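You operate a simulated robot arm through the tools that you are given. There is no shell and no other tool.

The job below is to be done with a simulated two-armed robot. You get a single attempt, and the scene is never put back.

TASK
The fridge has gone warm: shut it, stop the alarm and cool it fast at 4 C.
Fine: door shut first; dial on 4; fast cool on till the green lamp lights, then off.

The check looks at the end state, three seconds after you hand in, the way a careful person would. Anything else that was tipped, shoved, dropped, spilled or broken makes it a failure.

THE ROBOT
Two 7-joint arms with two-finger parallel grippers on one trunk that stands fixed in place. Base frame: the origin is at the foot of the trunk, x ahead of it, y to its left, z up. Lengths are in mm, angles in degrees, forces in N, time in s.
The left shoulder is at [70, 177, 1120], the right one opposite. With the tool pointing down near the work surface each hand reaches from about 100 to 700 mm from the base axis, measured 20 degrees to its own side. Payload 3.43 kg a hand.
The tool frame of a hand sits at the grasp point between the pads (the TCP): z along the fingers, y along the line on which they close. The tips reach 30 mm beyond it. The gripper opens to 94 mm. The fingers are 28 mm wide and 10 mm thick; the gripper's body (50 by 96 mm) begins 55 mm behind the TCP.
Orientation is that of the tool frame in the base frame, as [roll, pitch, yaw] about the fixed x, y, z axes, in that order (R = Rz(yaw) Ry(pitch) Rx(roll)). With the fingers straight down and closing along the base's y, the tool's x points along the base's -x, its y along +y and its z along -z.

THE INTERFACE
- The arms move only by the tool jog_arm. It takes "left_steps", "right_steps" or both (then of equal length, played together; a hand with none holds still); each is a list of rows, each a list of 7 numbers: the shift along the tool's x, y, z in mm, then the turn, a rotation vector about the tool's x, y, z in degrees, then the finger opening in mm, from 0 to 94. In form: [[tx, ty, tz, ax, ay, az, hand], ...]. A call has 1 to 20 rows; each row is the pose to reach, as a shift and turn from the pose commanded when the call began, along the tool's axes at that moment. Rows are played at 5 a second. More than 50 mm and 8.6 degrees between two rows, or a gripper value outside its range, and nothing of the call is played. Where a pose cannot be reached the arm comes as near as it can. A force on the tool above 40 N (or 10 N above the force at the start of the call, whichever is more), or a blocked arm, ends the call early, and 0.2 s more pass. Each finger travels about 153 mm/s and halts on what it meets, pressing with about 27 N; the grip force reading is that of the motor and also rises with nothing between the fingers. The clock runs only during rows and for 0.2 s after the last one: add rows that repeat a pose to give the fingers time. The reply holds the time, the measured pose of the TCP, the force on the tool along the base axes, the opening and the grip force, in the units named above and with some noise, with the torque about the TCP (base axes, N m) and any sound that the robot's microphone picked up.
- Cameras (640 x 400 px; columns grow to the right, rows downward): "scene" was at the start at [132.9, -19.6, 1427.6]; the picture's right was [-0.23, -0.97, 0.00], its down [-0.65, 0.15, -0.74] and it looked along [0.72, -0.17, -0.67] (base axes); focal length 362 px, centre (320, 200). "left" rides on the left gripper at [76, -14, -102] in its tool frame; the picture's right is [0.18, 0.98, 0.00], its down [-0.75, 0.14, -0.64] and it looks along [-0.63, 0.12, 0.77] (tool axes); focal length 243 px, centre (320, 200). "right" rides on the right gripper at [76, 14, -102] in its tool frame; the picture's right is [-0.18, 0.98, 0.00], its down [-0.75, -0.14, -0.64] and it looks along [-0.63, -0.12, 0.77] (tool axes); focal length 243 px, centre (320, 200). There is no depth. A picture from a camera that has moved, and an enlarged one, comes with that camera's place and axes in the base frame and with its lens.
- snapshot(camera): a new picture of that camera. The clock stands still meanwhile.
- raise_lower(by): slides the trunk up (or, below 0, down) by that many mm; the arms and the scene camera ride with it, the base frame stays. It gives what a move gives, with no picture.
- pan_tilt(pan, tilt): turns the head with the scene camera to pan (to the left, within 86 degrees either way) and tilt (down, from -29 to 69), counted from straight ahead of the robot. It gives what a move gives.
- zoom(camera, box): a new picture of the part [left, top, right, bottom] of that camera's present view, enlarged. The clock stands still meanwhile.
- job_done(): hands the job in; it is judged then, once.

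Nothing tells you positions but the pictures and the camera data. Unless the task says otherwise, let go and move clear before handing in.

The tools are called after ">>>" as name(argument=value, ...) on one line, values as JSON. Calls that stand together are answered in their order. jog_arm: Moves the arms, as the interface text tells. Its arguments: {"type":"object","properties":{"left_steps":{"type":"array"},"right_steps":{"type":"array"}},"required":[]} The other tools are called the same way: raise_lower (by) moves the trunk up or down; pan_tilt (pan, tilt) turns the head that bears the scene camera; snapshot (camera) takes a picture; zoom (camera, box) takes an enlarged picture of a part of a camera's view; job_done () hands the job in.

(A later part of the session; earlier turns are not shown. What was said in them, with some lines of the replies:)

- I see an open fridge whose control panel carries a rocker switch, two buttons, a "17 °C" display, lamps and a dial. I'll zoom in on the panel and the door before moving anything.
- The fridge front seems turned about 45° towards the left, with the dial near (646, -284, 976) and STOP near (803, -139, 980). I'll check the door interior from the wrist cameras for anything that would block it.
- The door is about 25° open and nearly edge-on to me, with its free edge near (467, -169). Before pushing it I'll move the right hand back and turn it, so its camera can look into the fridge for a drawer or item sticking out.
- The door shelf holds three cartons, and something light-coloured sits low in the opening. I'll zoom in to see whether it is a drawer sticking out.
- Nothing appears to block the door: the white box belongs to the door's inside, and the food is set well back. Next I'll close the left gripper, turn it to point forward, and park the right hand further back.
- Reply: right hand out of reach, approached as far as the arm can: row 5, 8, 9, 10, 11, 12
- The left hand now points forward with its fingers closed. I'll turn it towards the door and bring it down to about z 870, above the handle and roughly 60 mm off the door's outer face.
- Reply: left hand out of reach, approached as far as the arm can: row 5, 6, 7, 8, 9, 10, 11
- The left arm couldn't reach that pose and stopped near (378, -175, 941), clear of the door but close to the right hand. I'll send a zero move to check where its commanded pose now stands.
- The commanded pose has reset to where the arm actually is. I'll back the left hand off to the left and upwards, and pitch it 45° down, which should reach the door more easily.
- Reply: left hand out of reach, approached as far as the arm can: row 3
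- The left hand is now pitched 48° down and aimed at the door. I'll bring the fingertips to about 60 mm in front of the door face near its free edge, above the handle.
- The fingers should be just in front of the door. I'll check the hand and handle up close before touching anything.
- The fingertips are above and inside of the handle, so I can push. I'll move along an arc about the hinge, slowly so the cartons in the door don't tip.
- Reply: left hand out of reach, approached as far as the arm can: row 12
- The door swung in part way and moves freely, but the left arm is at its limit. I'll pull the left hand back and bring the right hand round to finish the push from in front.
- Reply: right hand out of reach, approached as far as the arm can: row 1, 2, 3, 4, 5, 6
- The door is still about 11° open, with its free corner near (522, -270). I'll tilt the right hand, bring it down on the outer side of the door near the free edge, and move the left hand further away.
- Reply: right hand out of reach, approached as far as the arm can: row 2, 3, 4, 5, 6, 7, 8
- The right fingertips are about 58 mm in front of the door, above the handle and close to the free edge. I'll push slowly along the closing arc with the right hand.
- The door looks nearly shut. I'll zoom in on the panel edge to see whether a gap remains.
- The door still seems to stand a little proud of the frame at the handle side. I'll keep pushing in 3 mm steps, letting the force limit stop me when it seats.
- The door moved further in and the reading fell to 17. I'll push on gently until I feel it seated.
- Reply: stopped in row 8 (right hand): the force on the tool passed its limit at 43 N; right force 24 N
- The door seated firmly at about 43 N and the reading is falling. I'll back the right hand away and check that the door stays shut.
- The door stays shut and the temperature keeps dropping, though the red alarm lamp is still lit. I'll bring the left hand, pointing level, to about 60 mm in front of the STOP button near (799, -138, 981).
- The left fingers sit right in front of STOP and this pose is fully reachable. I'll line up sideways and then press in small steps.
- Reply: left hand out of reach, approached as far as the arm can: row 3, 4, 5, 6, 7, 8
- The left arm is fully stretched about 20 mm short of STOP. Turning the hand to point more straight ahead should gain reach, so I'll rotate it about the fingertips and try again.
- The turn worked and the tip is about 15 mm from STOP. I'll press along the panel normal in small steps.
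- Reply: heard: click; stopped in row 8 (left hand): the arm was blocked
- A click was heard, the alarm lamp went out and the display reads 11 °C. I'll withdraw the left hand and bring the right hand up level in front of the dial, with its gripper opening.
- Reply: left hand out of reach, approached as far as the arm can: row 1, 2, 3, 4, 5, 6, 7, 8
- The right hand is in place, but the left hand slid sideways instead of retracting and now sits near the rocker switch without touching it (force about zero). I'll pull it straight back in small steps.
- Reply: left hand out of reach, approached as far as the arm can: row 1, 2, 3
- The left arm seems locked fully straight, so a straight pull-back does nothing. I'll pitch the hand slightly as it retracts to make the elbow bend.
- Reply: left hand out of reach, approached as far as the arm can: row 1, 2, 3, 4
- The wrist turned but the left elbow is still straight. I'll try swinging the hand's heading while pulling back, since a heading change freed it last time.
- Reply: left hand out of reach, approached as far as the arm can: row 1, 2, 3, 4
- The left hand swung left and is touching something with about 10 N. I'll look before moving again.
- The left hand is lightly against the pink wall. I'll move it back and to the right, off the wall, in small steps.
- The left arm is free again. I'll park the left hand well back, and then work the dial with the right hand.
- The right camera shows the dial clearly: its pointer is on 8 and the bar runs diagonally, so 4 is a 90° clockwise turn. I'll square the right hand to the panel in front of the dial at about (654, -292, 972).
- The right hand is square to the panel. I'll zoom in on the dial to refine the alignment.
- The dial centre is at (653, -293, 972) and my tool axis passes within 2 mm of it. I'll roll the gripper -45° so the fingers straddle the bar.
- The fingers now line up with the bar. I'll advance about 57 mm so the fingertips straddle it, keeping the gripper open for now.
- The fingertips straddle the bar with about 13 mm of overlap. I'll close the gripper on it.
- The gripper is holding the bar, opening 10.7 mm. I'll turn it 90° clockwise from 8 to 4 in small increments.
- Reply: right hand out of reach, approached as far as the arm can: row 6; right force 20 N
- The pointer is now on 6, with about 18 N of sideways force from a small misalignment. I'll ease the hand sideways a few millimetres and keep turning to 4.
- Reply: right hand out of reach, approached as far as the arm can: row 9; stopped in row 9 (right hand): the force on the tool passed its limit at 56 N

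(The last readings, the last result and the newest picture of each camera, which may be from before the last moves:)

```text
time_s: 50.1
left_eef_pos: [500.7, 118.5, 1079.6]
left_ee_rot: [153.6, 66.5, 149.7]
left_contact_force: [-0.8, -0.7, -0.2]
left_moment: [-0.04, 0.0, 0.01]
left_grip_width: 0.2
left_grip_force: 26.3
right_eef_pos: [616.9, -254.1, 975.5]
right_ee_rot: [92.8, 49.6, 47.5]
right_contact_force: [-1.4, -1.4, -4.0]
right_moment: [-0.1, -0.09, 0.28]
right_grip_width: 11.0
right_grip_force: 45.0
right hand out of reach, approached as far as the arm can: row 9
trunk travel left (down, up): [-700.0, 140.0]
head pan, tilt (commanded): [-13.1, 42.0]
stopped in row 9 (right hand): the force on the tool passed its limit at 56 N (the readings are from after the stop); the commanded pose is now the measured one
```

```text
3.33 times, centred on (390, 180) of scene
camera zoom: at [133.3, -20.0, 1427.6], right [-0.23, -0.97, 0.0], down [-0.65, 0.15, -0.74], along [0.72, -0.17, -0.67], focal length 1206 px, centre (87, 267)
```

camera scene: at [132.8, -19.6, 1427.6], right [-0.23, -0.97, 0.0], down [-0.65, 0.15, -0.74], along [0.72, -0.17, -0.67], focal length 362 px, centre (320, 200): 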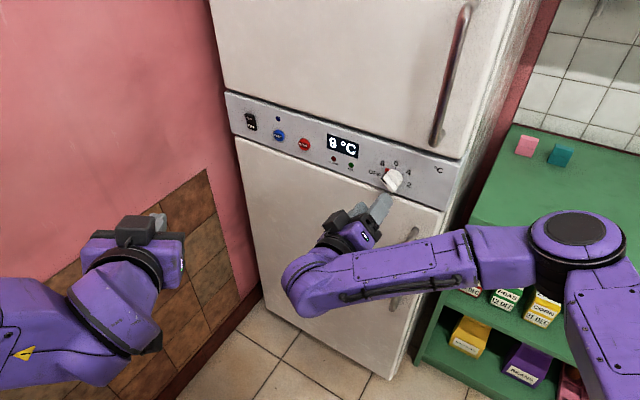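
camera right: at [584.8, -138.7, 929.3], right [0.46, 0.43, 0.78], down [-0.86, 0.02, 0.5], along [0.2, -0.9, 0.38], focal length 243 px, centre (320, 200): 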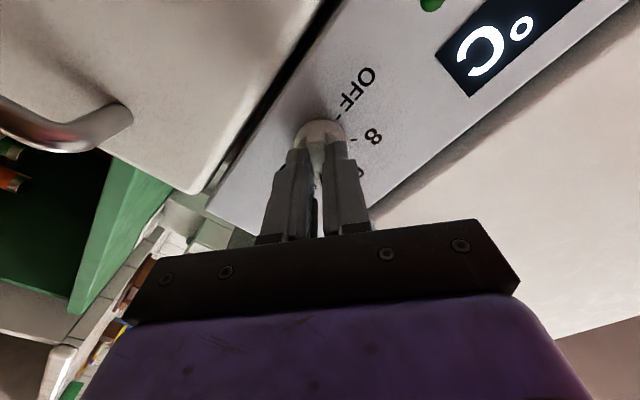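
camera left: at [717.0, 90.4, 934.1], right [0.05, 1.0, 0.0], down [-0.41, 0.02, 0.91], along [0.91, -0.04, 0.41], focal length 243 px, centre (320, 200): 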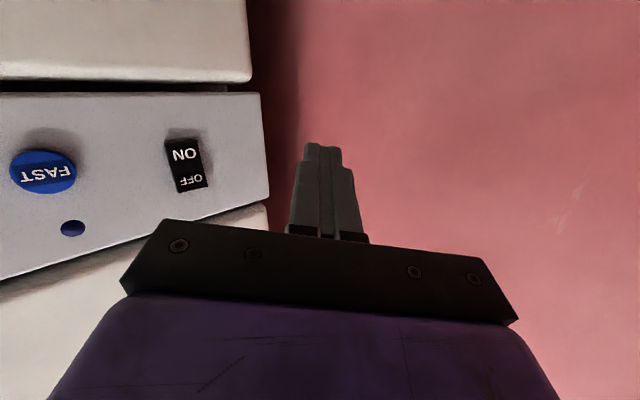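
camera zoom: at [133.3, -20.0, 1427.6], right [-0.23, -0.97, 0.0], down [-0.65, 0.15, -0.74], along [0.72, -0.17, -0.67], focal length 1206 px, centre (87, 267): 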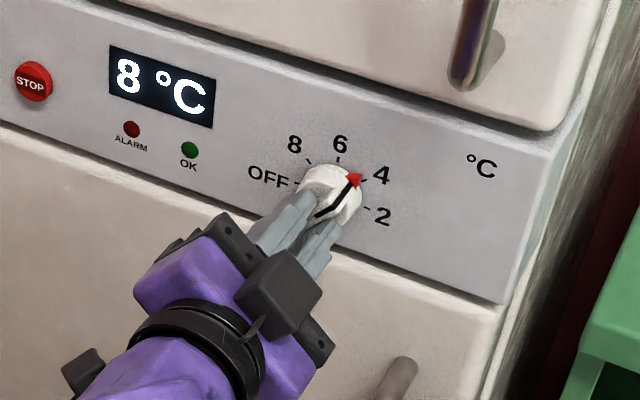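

The hand stopped at its wrist limit after about 85° of turn. I'll zoom in to see how far the pointer is from the 4 mark.

>>> zoom(camera="scene", box=[370, 150, 420, 190])

>>> snapshot(camera="scene")

```text
10.00 times, centred on (395, 170) of scene
camera zoom: at [133.3, -20.0, 1427.6], right [-0.23, -0.97, 0.0], down [-0.65, 0.15, -0.74], along [0.72, -0.17, -0.67], focal length 3618 px, centre (-430, 500)
```

zoom: 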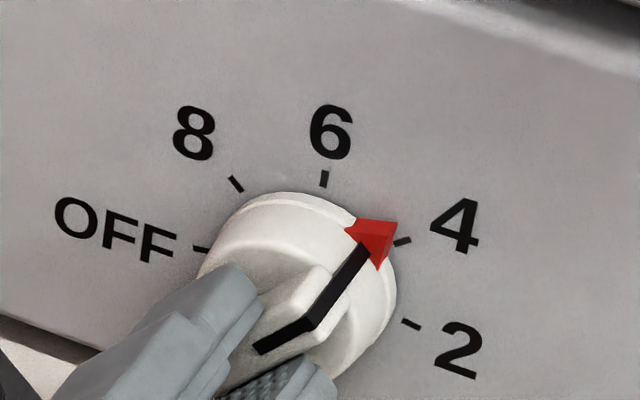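

```text
taken
camera scene: at [133.3, -20.0, 1427.6], right [-0.23, -0.97, 0.0], down [-0.65, 0.15, -0.74], along [0.72, -0.17, -0.67], focal length 362 px, centre (320, 200)
```

scene: 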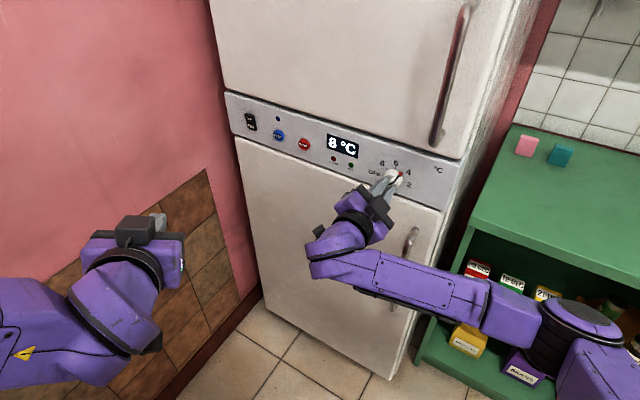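

The pointer is about 5° short of the 4 mark. The forces have relaxed, so I'll try turning the last few degrees in 2° steps.

>>> jog_arm(right_steps=[[0, 0, 0, 0, 0, 1.5, 0], [0, 0, 0, 0, 0, 3, 0], [0, 0, 0, 0, 0, 4.5, 0], [0, 0, 0, 0, 0, 6, 0]])

>>> zoom(camera="scene", box=[370, 150, 420, 190])

```text
time_s: 50.7
left_eef_pos: [500.9, 118.2, 1080.5]
left_ee_rot: [153.5, 66.5, 149.6]
left_contact_force: [-0.4, -1.3, -0.5]
left_moment: [0.02, 0.0, 0.01]
left_grip_width: 0.0
left_grip_force: 26.9
right_eef_pos: [616.5, -254.7, 976.7]
right_ee_rot: [94.6, 47.9, 49.1]
right_contact_force: [-2.9, -2.9, -5.6]
right_moment: [-0.27, -0.29, -0.1]
right_grip_width: 11.0
right_grip_force: 45.0
right hand out of reach, approached as far as the arm can: row 2, 3
trunk travel left (down, up): [-700.0, 140.0]
head pan, tilt (commanded): [-13.1, 42.0]
stopped in row 3 (right hand): the force on the tool passed its limit at 51 N (the readings are from after the stop); the commanded pose is now the measured one
```

```text
10.00 times, centred on (395, 170) of scene
camera zoom: at [132.9, -20.2, 1427.8], right [-0.23, -0.97, 0.0], down [-0.65, 0.15, -0.74], along [0.72, -0.17, -0.67], focal length 3618 px, centre (-430, 500)
```

zoom: 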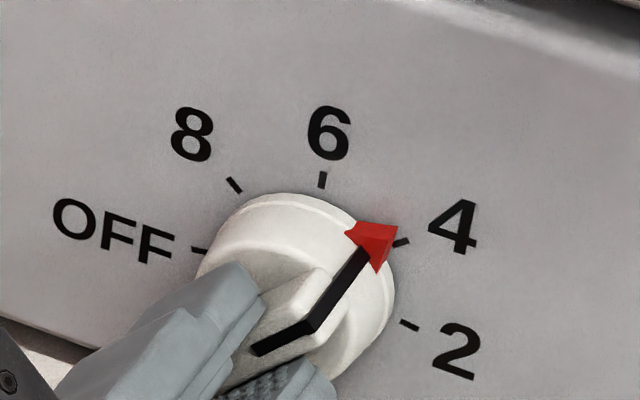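

The knob gained about 2° and needs roughly 3° more. I'll release it, back off, and test in free space whether this arm can roll further.

>>> jog_arm(right_steps=[[0, 0, 0, 0, 0, 0, 22], [0, 0, 0, 0, 0, 0, 36], [0, 0, 0, 0, 0, 0, 36], [0, 0, -15, 0, 0, 0, 40], [0, 0, -30, 0, 0, 0, 40], [0, 0, -45, 0, 0, 0, 40]])

>>> zoom(camera="scene", box=[370, 150, 420, 190])

>>> jog_arm(right_steps=[[0, 0, 0, 0, 0, 3, 40], [0, 0, 0, 0, 0, 6, 40], [0, 0, 0, 0, 0, 9, 40]])

>>> snapshot(camera="right")

```text
time_s: 52.1
left_eef_pos: [500.4, 119.5, 1080.9]
left_ee_rot: [153.6, 66.6, 149.7]
left_contact_force: [-0.3, -0.9, -0.6]
left_moment: [0.01, 0.0, 0.0]
left_grip_width: 0.0
left_grip_force: 26.9
right_eef_pos: [584.8, -222.2, 981.9]
right_ee_rot: [94.9, 48.1, 49.6]
right_contact_force: [-0.3, 0.5, 0.1]
right_moment: [0.0, 0.01, 0.02]
right_grip_width: 39.8
right_grip_force: 0.2
right hand out of reach, approached as far as the arm can: row 6
trunk travel left (down, up): [-700.0, 140.0]
head pan, tilt (commanded): [-13.1, 42.0]
```

```text
10.00 times, centred on (395, 170) of scene
camera zoom: at [132.6, -19.1, 1427.6], right [-0.23, -0.97, 0.0], down [-0.65, 0.15, -0.74], along [0.72, -0.17, -0.67], focal length 3618 px, centre (-430, 500)
```

zoom: 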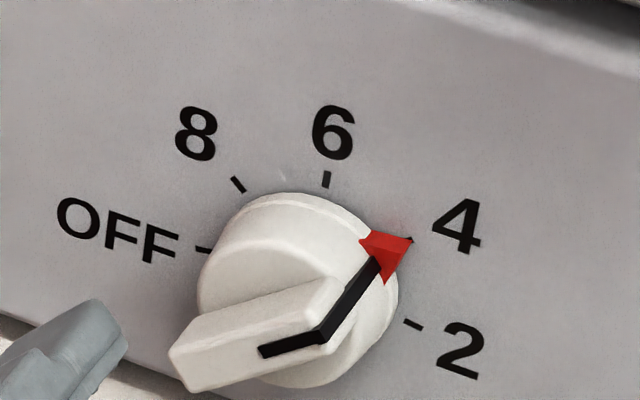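

```text
time_s: 52.9
left_eef_pos: [499.9, 119.9, 1080.1]
left_ee_rot: [153.5, 66.4, 149.7]
left_contact_force: [-0.2, -0.5, -0.1]
left_moment: [0.02, 0.03, 0.02]
left_grip_width: 0.0
left_grip_force: 26.8
right_eef_pos: [591.5, -237.2, 1024.7]
right_ee_rot: [95.3, 39.8, 49.5]
right_contact_force: [0.2, -0.1, 0.6]
right_moment: [-0.01, -0.01, -0.01]
right_grip_width: 39.9
right_grip_force: 0.0
right hand out of reach, approached as far as the arm can: row 1, 2, 3
trunk travel left (down, up): [-700.0, 140.0]
head pan, tilt (commanded): [-13.1, 42.0]
```

```text
taken
camera right: at [562.4, -115.8, 994.2], right [0.38, 0.31, 0.87], down [-0.91, -0.06, 0.42], along [0.18, -0.95, 0.26], focal length 243 px, centre (320, 200)
```

right: 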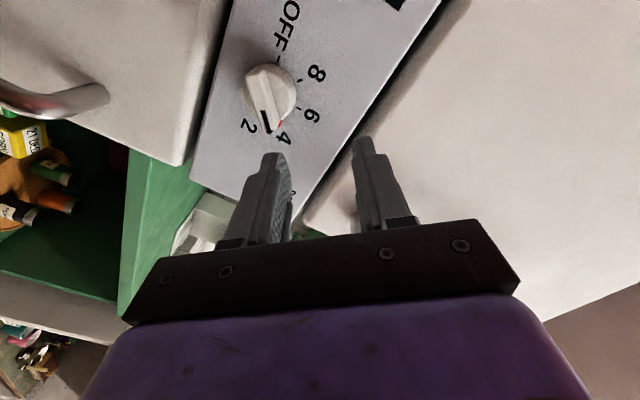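

On release the dial snapped into place, and the pointer now covers the 4 tick. I'll confirm that from the right camera.

>>> zoom(camera="right", box=[220, 40, 350, 160])

>>> snapshot(camera="scene")

```text
3.33 times, centred on (285, 100) of right
camera zoom: at [562.4, -115.8, 994.2], right [0.38, 0.31, 0.87], down [-0.91, -0.06, 0.42], along [0.18, -0.95, 0.26], focal length 809 px, centre (437, 533)
```

zoom: 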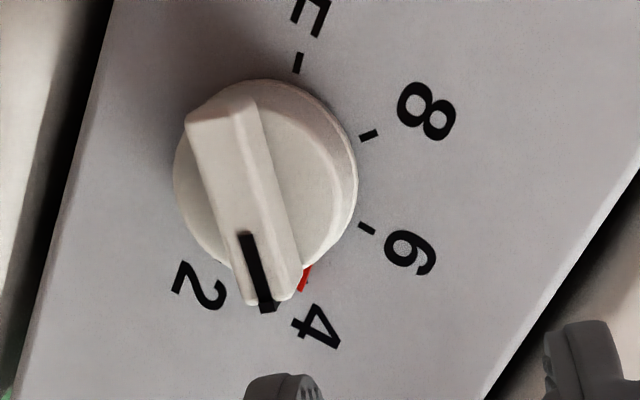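

```text
taken
camera scene: at [132.7, -19.5, 1427.6], right [-0.23, -0.97, 0.0], down [-0.65, 0.15, -0.74], along [0.72, -0.17, -0.67], focal length 362 px, centre (320, 200)
```

scene: 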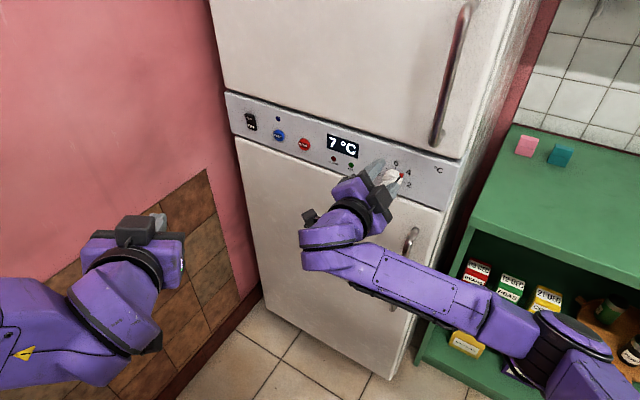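

The dial is on 4, with the red pointer at the 4 mark, and the temperature reads 7. Now I'll swing the right hand over in front of FAST, fingers closed, keeping it high so I can lower the trunk to gain reach.

>>> jog_arm(right_steps=[[18.2, 30.6, -16, -4.76, 1.66, -6.19, 30], [36.3, 61.3, -17, -9.52, 3.32, -12.38, 15], [54.5, 91.9, -18, -14.28, 4.98, -18.57, 0], [72.6, 122.5, -19, -19.04, 6.64, -24.76, 0], [90.8, 153.2, -20, -23.8, 8.3, -30.95, 0], [109, 183.8, -20, -28.56, 9.96, -37.14, 0], [127, 214.5, -13, -33.3, 11.6, -43.3, 0], [145.3, 245.1, -7.2, -38.1, 13.3, -49.5, 0]])

>>> snapshot(camera="scene")

```text
time_s: 54.7
left_eef_pos: [501.4, 120.5, 1079.4]
left_ee_rot: [153.7, 66.6, 150.0]
left_contact_force: [0.4, 0.6, -0.6]
left_moment: [-0.01, 0.04, 0.0]
left_grip_width: 0.0
left_grip_force: 27.1
right_eef_pos: [777.7, -43.3, 1124.2]
right_ee_rot: [-4.5, 88.3, -9.9]
right_contact_force: [-0.5, 0.6, 0.2]
right_moment: [0.0, -0.02, 0.01]
right_grip_width: 0.2
right_grip_force: 26.9
trunk travel left (down, up): [-700.0, 140.0]
head pan, tilt (commanded): [-13.1, 42.0]
```

```text
taken
camera scene: at [133.0, -17.9, 1427.6], right [-0.23, -0.97, 0.0], down [-0.65, 0.15, -0.74], along [0.72, -0.17, -0.67], focal length 362 px, centre (320, 200)
```

scene: 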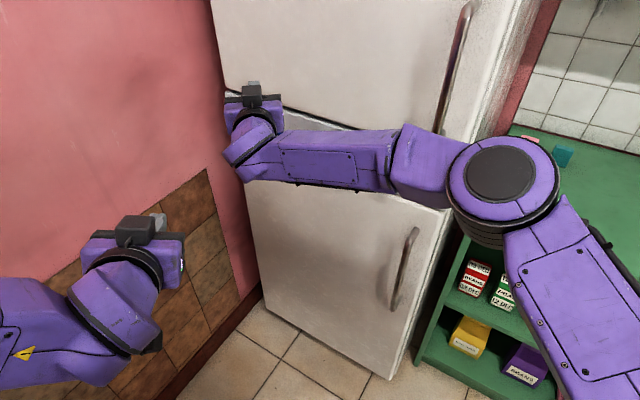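

The right hand is in front of and above FAST, with the elbow well clear. I'll lower the trunk 140 mm to put the hand at panel height.

>>> raise_lower(by=-140)

>>> snapshot(camera="scene")

>>> snapshot(camera="right")

```text
time_s: 56.4
left_eef_pos: [500.2, 119.6, 939.6]
left_ee_rot: [153.4, 66.7, 149.7]
left_contact_force: [-1.3, -0.1, -0.3]
left_moment: [-0.02, -0.01, -0.02]
left_grip_width: 0.0
left_grip_force: 27.4
right_eef_pos: [776.7, -43.9, 984.7]
right_ee_rot: [2.4, 88.4, -3.0]
right_contact_force: [-0.6, -0.5, 0.8]
right_moment: [0.0, 0.01, 0.0]
right_grip_width: 0.1
right_grip_force: 26.9
trunk travel left (down, up): [-560.0, 280.0]
head pan, tilt (commanded): [-13.1, 42.0]
```

```text
taken
camera scene: at [132.6, -19.4, 1287.7], right [-0.23, -0.97, 0.0], down [-0.65, 0.15, -0.74], along [0.72, -0.17, -0.67], focal length 362 px, centre (320, 200)
```

scene: 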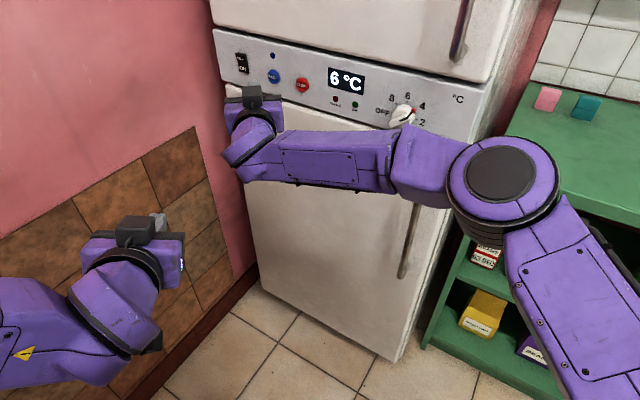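

```text
taken
camera right: at [677.8, -20.1, 904.8], right [0.09, 0.98, 0.19], down [-0.67, -0.08, 0.74], along [0.73, -0.19, 0.65], focal length 243 px, centre (320, 200)
```

right: 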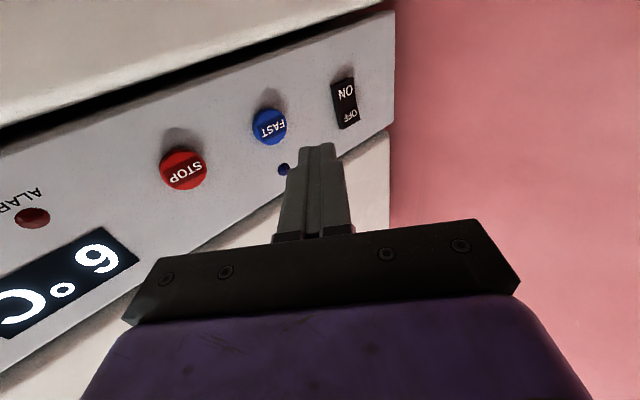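

The right fingers are just in front of FAST and the display reads 6. I'll press FAST along the panel normal in small steps.

>>> jog_arm(right_steps=[[4, -10, 14, 0, 0, 0, 0], [7, -20, 29, 0, 0, 0, 0], [7.25, -26, 39, 0, 0, 0, 0], [7.25, -29, 43.5, 0, 0, 0, 0], [7.25, -30.6, 46, 0, 0, 0, 0], [7.3, -31.9, 47.6, 0, 0, 0, 0], [7.3, -33.2, 49.1, 0, 0, 0, 0], [7.4, -34.5, 50.7, 0, 0, 0, 0], [7.4, -35.7, 52.2, 0, 0, 0, 0]])

>>> snapshot(camera="right")

>>> zoom(camera="scene", box=[210, 20, 370, 130])

```text
time_s: 58.4
left_eef_pos: [499.6, 119.8, 940.2]
left_ee_rot: [153.6, 66.6, 149.8]
left_contact_force: [0.1, 1.2, 0.3]
left_moment: [-0.01, -0.04, -0.03]
left_grip_width: 0.0
left_grip_force: 26.8
right_eef_pos: [823.9, -81.0, 977.7]
right_ee_rot: [0.3, 88.5, -4.9]
right_contact_force: [-8.8, 4.4, -2.8]
right_moment: [0.05, 0.07, 0.02]
right_grip_width: 0.1
right_grip_force: 27.4
trunk travel left (down, up): [-560.0, 280.0]
head pan, tilt (commanded): [-13.1, 42.0]
heard: click
```

```text
taken
camera right: at [725.2, -58.4, 899.2], right [0.09, 0.98, 0.18], down [-0.67, -0.08, 0.74], along [0.74, -0.19, 0.65], focal length 243 px, centre (320, 200)
```

right: 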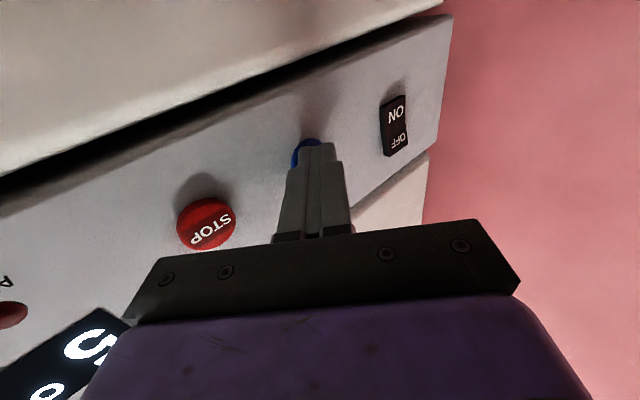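

```text
3.64 times, centred on (290, 75) of scene
camera zoom: at [131.3, -18.1, 1287.7], right [-0.23, -0.97, 0.0], down [-0.65, 0.15, -0.74], along [0.72, -0.17, -0.67], focal length 1316 px, centre (429, 654)
```

zoom: 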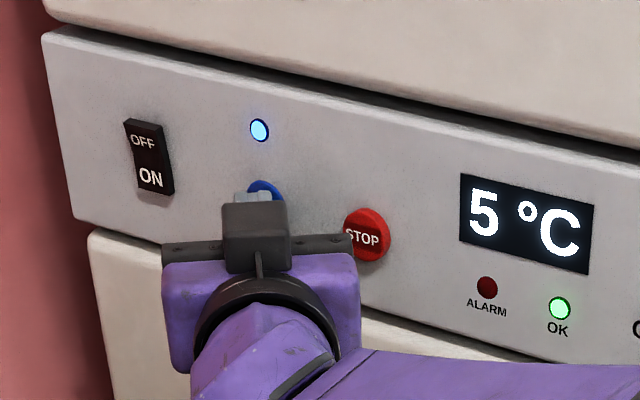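

FAST clicked, its blue lamp is on, and the green OK lamp is already lit at 5 °C. I'll back off the button and confirm the lamps before switching fast cool off.

>>> jog_arm(right_steps=[[-0.1, 3.2, -3.9, 0, 0, 0, 0], [-0.2, 7.7, -9.3, 0, 0, 0, 0], [-0.4, 12.8, -15.5, 0, 0, 0, 0]])

>>> zoom(camera="scene", box=[210, 20, 370, 130])

>>> snapshot(camera="right")

```text
time_s: 59.2
left_eef_pos: [501.7, 120.7, 939.9]
left_ee_rot: [153.7, 66.5, 149.8]
left_contact_force: [0.1, 0.4, -0.1]
left_moment: [0.01, 0.01, -0.03]
left_grip_width: 0.0
left_grip_force: 26.9
right_eef_pos: [811.5, -70.2, 978.9]
right_ee_rot: [1.9, 88.4, -3.6]
right_contact_force: [0.2, -0.1, -0.3]
right_moment: [-0.01, -0.01, -0.01]
right_grip_width: 0.0
right_grip_force: 27.2
trunk travel left (down, up): [-560.0, 280.0]
head pan, tilt (commanded): [-13.1, 42.0]
```

```text
3.64 times, centred on (290, 75) of scene
camera zoom: at [132.8, -19.0, 1287.6], right [-0.23, -0.97, 0.0], down [-0.65, 0.15, -0.74], along [0.72, -0.17, -0.67], focal length 1316 px, centre (429, 654)
```

zoom: 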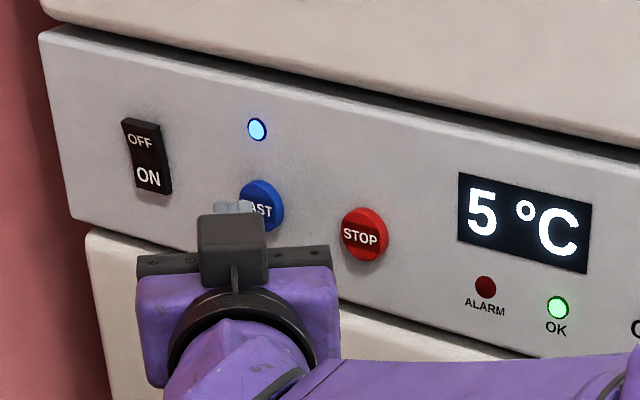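

```text
taken
camera right: at [712.6, -46.4, 899.4], right [0.09, 0.98, 0.18], down [-0.67, -0.08, 0.74], along [0.73, -0.19, 0.65], focal length 243 px, centre (320, 200)
```

right: 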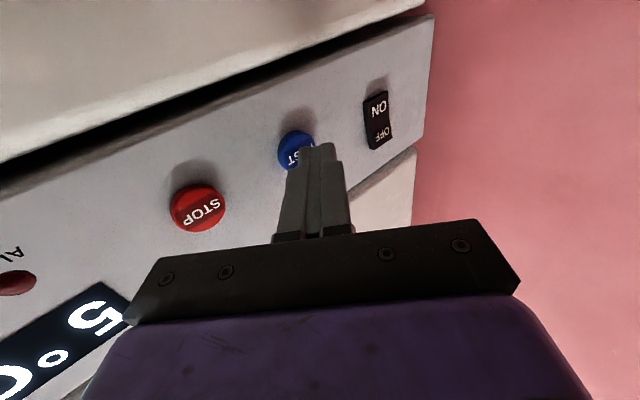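

Fast cool is on with the green lamp lit, so it's time to switch it off. I'll press FAST once more.

>>> jog_arm(right_steps=[[0.2, -6.4, 7.7, 0, 0, 0, 0], [0.2, -9, 10.9, 0, 0, 0, 0], [0.3, -10.3, 12.5, 0, 0, 0, 0], [0.3, -11.6, 14, 0, 0, 0, 0], [0.4, -12.8, 15.5, 0, 0, 0, 0]])

>>> zoom(camera="scene", box=[210, 20, 370, 130])

```text
time_s: 60.4
left_eef_pos: [500.1, 120.5, 941.6]
left_ee_rot: [153.6, 66.6, 149.9]
left_contact_force: [-0.4, 0.4, 0.5]
left_moment: [-0.02, -0.02, 0.03]
left_grip_width: 0.0
left_grip_force: 27.3
right_eef_pos: [823.6, -80.8, 977.4]
right_ee_rot: [0.5, 88.6, -4.8]
right_contact_force: [-7.9, 6.1, -2.9]
right_moment: [0.04, 0.1, 0.07]
right_grip_width: 0.1
right_grip_force: 26.5
trunk travel left (down, up): [-560.0, 280.0]
head pan, tilt (commanded): [-13.1, 42.0]
heard: click
```

```text
3.64 times, centred on (290, 75) of scene
camera zoom: at [131.4, -18.0, 1287.7], right [-0.23, -0.97, 0.0], down [-0.65, 0.15, -0.74], along [0.72, -0.17, -0.67], focal length 1316 px, centre (429, 654)
```

zoom: 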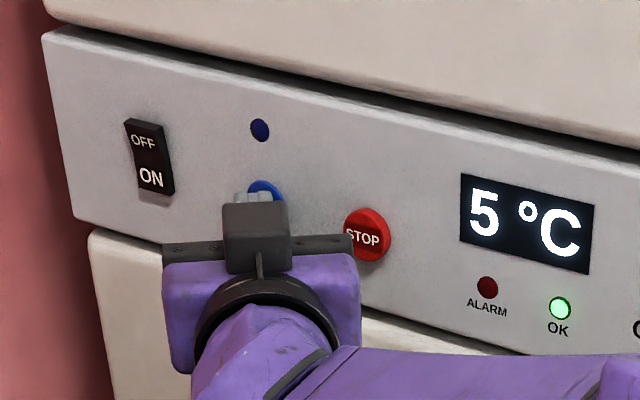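

A second click: the blue lamp is off, the green lamp is lit, and the display reads 5 °C. I'll withdraw the right hand along the panel normal.

>>> jog_arm(right_steps=[[-0.2, 5, -6, 0, 0, 0, 0], [-0.4, 12.8, -15.5, 0, 0, 0, 0], [-0.8, 25.6, -31, 0, 0, 0, 0], [-1.2, 38, -46.5, 0, 0, 0, 0], [-1.6, 51, -62, 0, 0, 0, 0], [-2, 64, -77.5, 0, 0, 0, 0]])

>>> snapshot(camera="scene")

```text
time_s: 61.8
left_eef_pos: [499.8, 119.3, 941.1]
left_ee_rot: [153.5, 66.6, 149.7]
left_contact_force: [-0.6, 0.9, 0.0]
left_moment: [-0.04, -0.03, -0.02]
left_grip_width: 0.1
left_grip_force: 27.1
right_eef_pos: [754.1, -12.3, 977.2]
right_ee_rot: [2.0, 88.4, -3.5]
right_contact_force: [0.4, -0.8, 0.0]
right_moment: [0.01, 0.0, -0.03]
right_grip_width: 0.1
right_grip_force: 27.0
trunk travel left (down, up): [-560.0, 280.0]
head pan, tilt (commanded): [-13.1, 42.0]
```

```text
taken
camera scene: at [132.3, -18.6, 1287.7], right [-0.23, -0.97, 0.0], down [-0.65, 0.15, -0.74], along [0.72, -0.17, -0.67], focal length 362 px, centre (320, 200)
```

scene: 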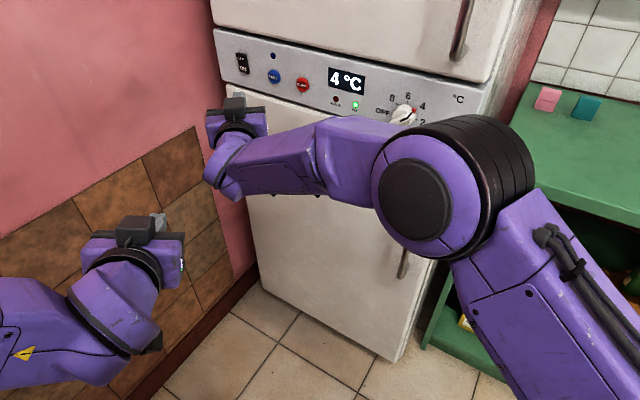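

The display shows 4 °C with the green lamp lit. I'll pull the right hand further back to clear the view, then check everything.

>>> jog_arm(right_steps=[[-5, -8, -30, 0, 0, 0, 0], [-11, -20, -60, 0, 0, 0, 0], [-16, -34, -90, 0, 0, 0, 0], [-22, -48, -120, 0, 0, 0, 0], [-27, -62, -148, 0, 0, 0, 0]])

>>> snapshot(camera="scene")

>>> zoom(camera="scene", box=[210, 20, 370, 130])

>>> zoom(camera="scene", box=[320, 60, 480, 180])

>>> snapshot(camera="right")

```text
time_s: 63.0
left_eef_pos: [500.8, 119.3, 940.3]
left_ee_rot: [153.4, 66.7, 149.5]
left_contact_force: [-0.8, -0.3, 0.1]
left_moment: [0.02, -0.01, 0.01]
left_grip_width: 0.2
left_grip_force: 26.9
right_eef_pos: [601.1, -62.8, 1000.0]
right_ee_rot: [3.3, 88.3, -2.1]
right_contact_force: [0.7, 0.2, 0.2]
right_moment: [0.02, 0.04, 0.0]
right_grip_width: 0.0
right_grip_force: 27.3
trunk travel left (down, up): [-560.0, 280.0]
head pan, tilt (commanded): [-13.1, 42.0]
```

```text
taken
camera scene: at [131.7, -19.7, 1287.7], right [-0.23, -0.97, 0.0], down [-0.65, 0.15, -0.74], along [0.72, -0.17, -0.67], focal length 362 px, centre (320, 200)
```

scene: 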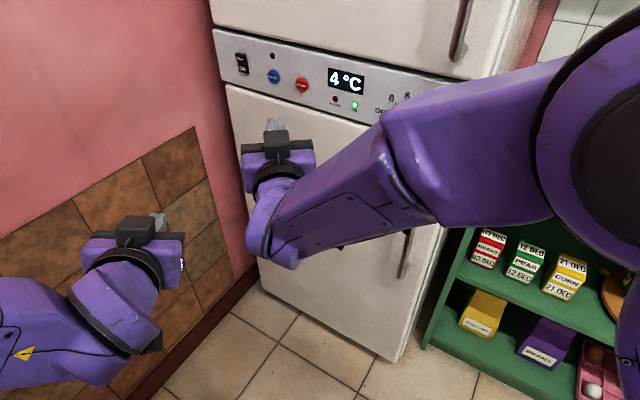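

```text
3.64 times, centred on (290, 75) of scene
camera zoom: at [131.7, -19.7, 1287.7], right [-0.23, -0.97, 0.0], down [-0.65, 0.15, -0.74], along [0.72, -0.17, -0.67], focal length 1316 px, centre (429, 654)
```

zoom: 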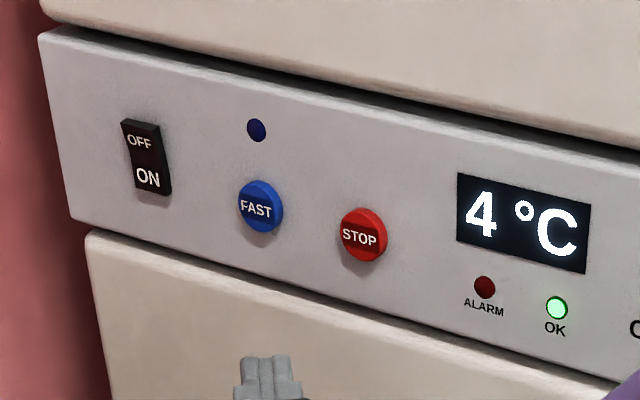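

```text
3.33 times, centred on (400, 120) of scene
camera zoom: at [131.7, -19.7, 1287.7], right [-0.23, -0.97, 0.0], down [-0.65, 0.15, -0.74], along [0.72, -0.17, -0.67], focal length 1206 px, centre (53, 467)
```

zoom: 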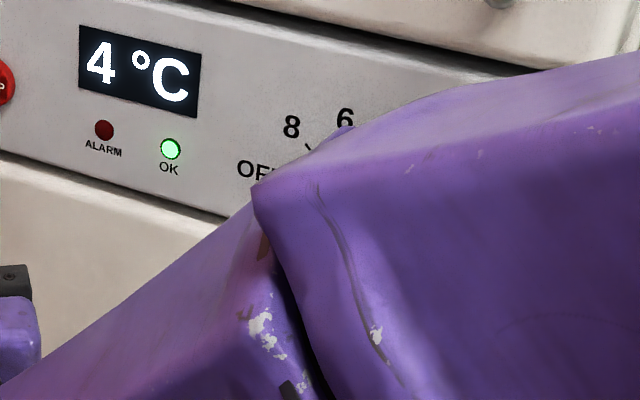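

```text
taken
camera right: at [501.5, -37.7, 921.3], right [0.09, 0.98, 0.19], down [-0.67, -0.08, 0.74], along [0.73, -0.19, 0.65], focal length 243 px, centre (320, 200)
```

right: 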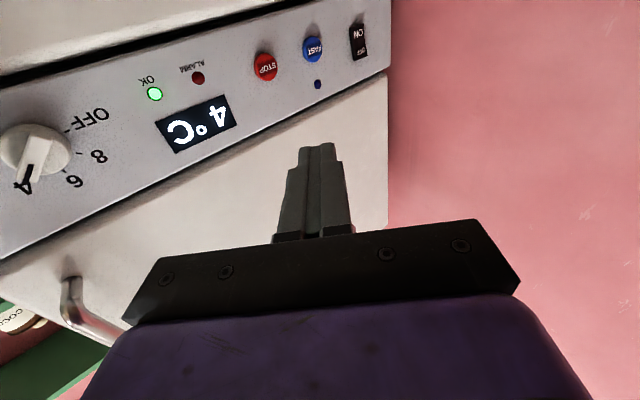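

The panel reads 4 °C with the green lamp on and alarm and fast lamps off. I'll check the dial and the door's seal close up.

>>> zoom(camera="right", box=[0, 80, 130, 210])

>>> zoom(camera="right", box=[0, 60, 400, 310])

>>> zoom(camera="scene", box=[350, 220, 450, 380])

```text
3.08 times, centred on (65, 145) of right
camera zoom: at [501.5, -37.7, 921.3], right [0.09, 0.98, 0.19], down [-0.67, -0.08, 0.74], along [0.73, -0.19, 0.65], focal length 746 px, centre (1105, 369)
```

zoom: 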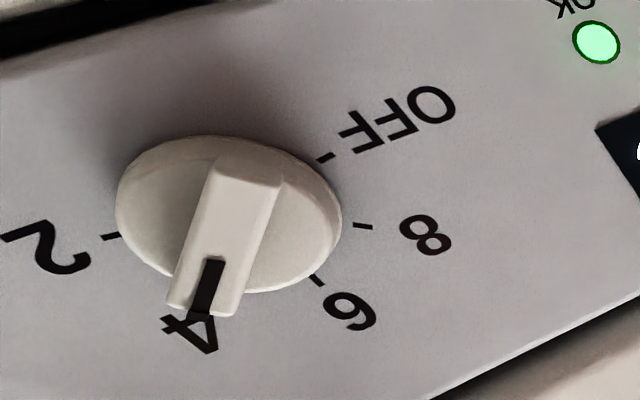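

```text
1.60 times, centred on (200, 185) of right
camera zoom: at [501.5, -37.7, 921.3], right [0.09, 0.98, 0.19], down [-0.67, -0.08, 0.74], along [0.73, -0.19, 0.65], focal length 388 px, centre (512, 224)
```

zoom: 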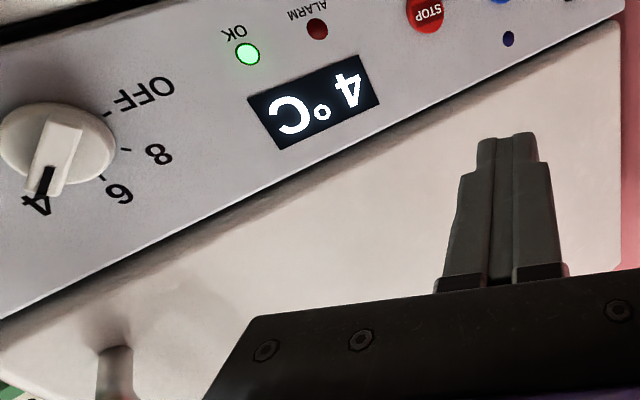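

```text
2.50 times, centred on (400, 300) of scene
camera zoom: at [131.7, -19.7, 1287.7], right [-0.23, -0.97, 0.0], down [-0.65, 0.15, -0.74], along [0.72, -0.17, -0.67], focal length 904 px, centre (120, -50)
```

zoom: 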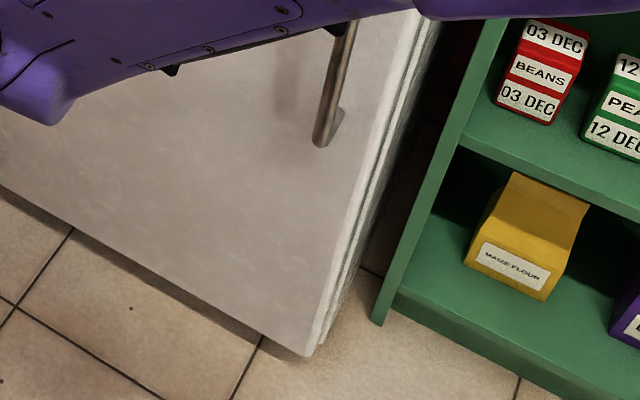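

Door shut, dial on 4, alarm off and fast cool off. I'll hold still for three seconds to make sure it stays that way before handing in.

>>> jog_arm(right_steps=[[0, 0, 0, 0, 0, 0, 0], [0, 0, 0, 0, 0, 0, 0], [0, 0, 0, 0, 0, 0, 0], [0, 0, 0, 0, 0, 0, 0], [0, 0, 0, 0, 0, 0, 0], [0, 0, 0, 0, 0, 0, 0], [0, 0, 0, 0, 0, 0, 0], [0, 0, 0, 0, 0, 0, 0], [0, 0, 0, 0, 0, 0, 0], [0, 0, 0, 0, 0, 0, 0], [0, 0, 0, 0, 0, 0, 0], [0, 0, 0, 0, 0, 0, 0], [0, 0, 0, 0, 0, 0, 0], [0, 0, 0, 0, 0, 0, 0], [0, 0, 0, 0, 0, 0, 0]])

>>> snapshot(camera="right")

>>> snapshot(camera="scene")

```text
time_s: 66.2
left_eef_pos: [501.5, 118.9, 941.1]
left_ee_rot: [153.5, 66.5, 149.7]
left_contact_force: [-0.3, 0.2, 0.9]
left_moment: [-0.03, -0.01, -0.02]
left_grip_width: 0.1
left_grip_force: 26.9
right_eef_pos: [601.7, -61.1, 1001.4]
right_ee_rot: [2.2, 88.5, -3.4]
right_contact_force: [-0.5, 0.7, 0.8]
right_moment: [-0.04, -0.02, -0.01]
right_grip_width: 0.0
right_grip_force: 27.0
trunk travel left (down, up): [-560.0, 280.0]
head pan, tilt (commanded): [-13.1, 42.0]
```

```text
taken
camera right: at [502.7, -37.3, 921.0], right [0.09, 0.98, 0.18], down [-0.67, -0.08, 0.74], along [0.73, -0.19, 0.65], focal length 243 px, centre (320, 200)
```

right: 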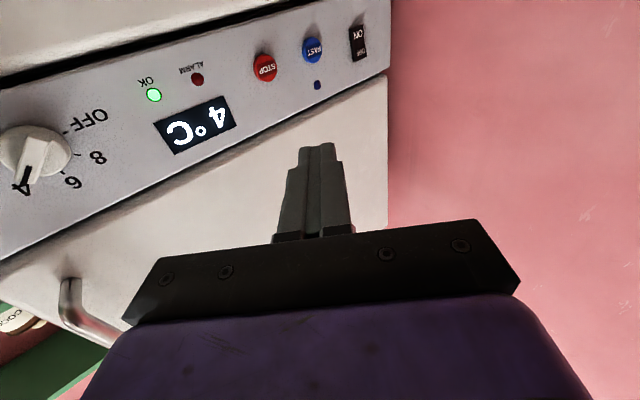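

```text
taken
camera scene: at [132.8, -19.3, 1287.6], right [-0.23, -0.97, 0.0], down [-0.65, 0.15, -0.74], along [0.72, -0.17, -0.67], focal length 362 px, centre (320, 200)
```

scene: 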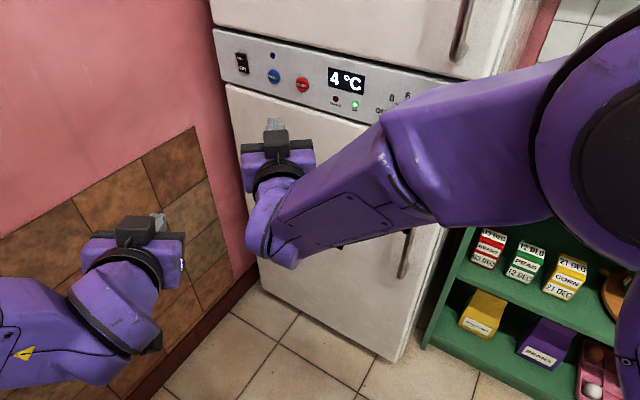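

The state held for three seconds: door shut, dial on 4, display at 4 °C, green lamp lit, alarm and fast cool off. Both hands are clear and nothing I can see was disturbed, so I'm handing in.

>>> job_done()

```text
The job is handed in.
```

The fridge is shut, the alarm is off, and it has cooled to 4 °C with the green lamp lit. I've handed the job in.

- **Door:** pushed shut until it seated. It stayed flush after I let go.
- **Alarm:** STOP pressed once. It clicked and the red lamp went out.
- **Dial:** turned from 8 to 4. The pointer sits on the 4 mark.
- **Fast cool:** switched on at about 6 °C. The green lamp was lit by the time I looked, at 5 °C, so I switched it off again. The blue lamp is off.

Fast cool was only on for about two seconds, because the fridge had already cooled most of the way once the door was shut.

While I was freeing the left arm, its hand brushed the pink wall lightly (about 10 N). I saw no mark, and nothing I could see was knocked over or moved. I could not see inside the fridge once the door was closed, so I did not check the cartons on the door shelf.
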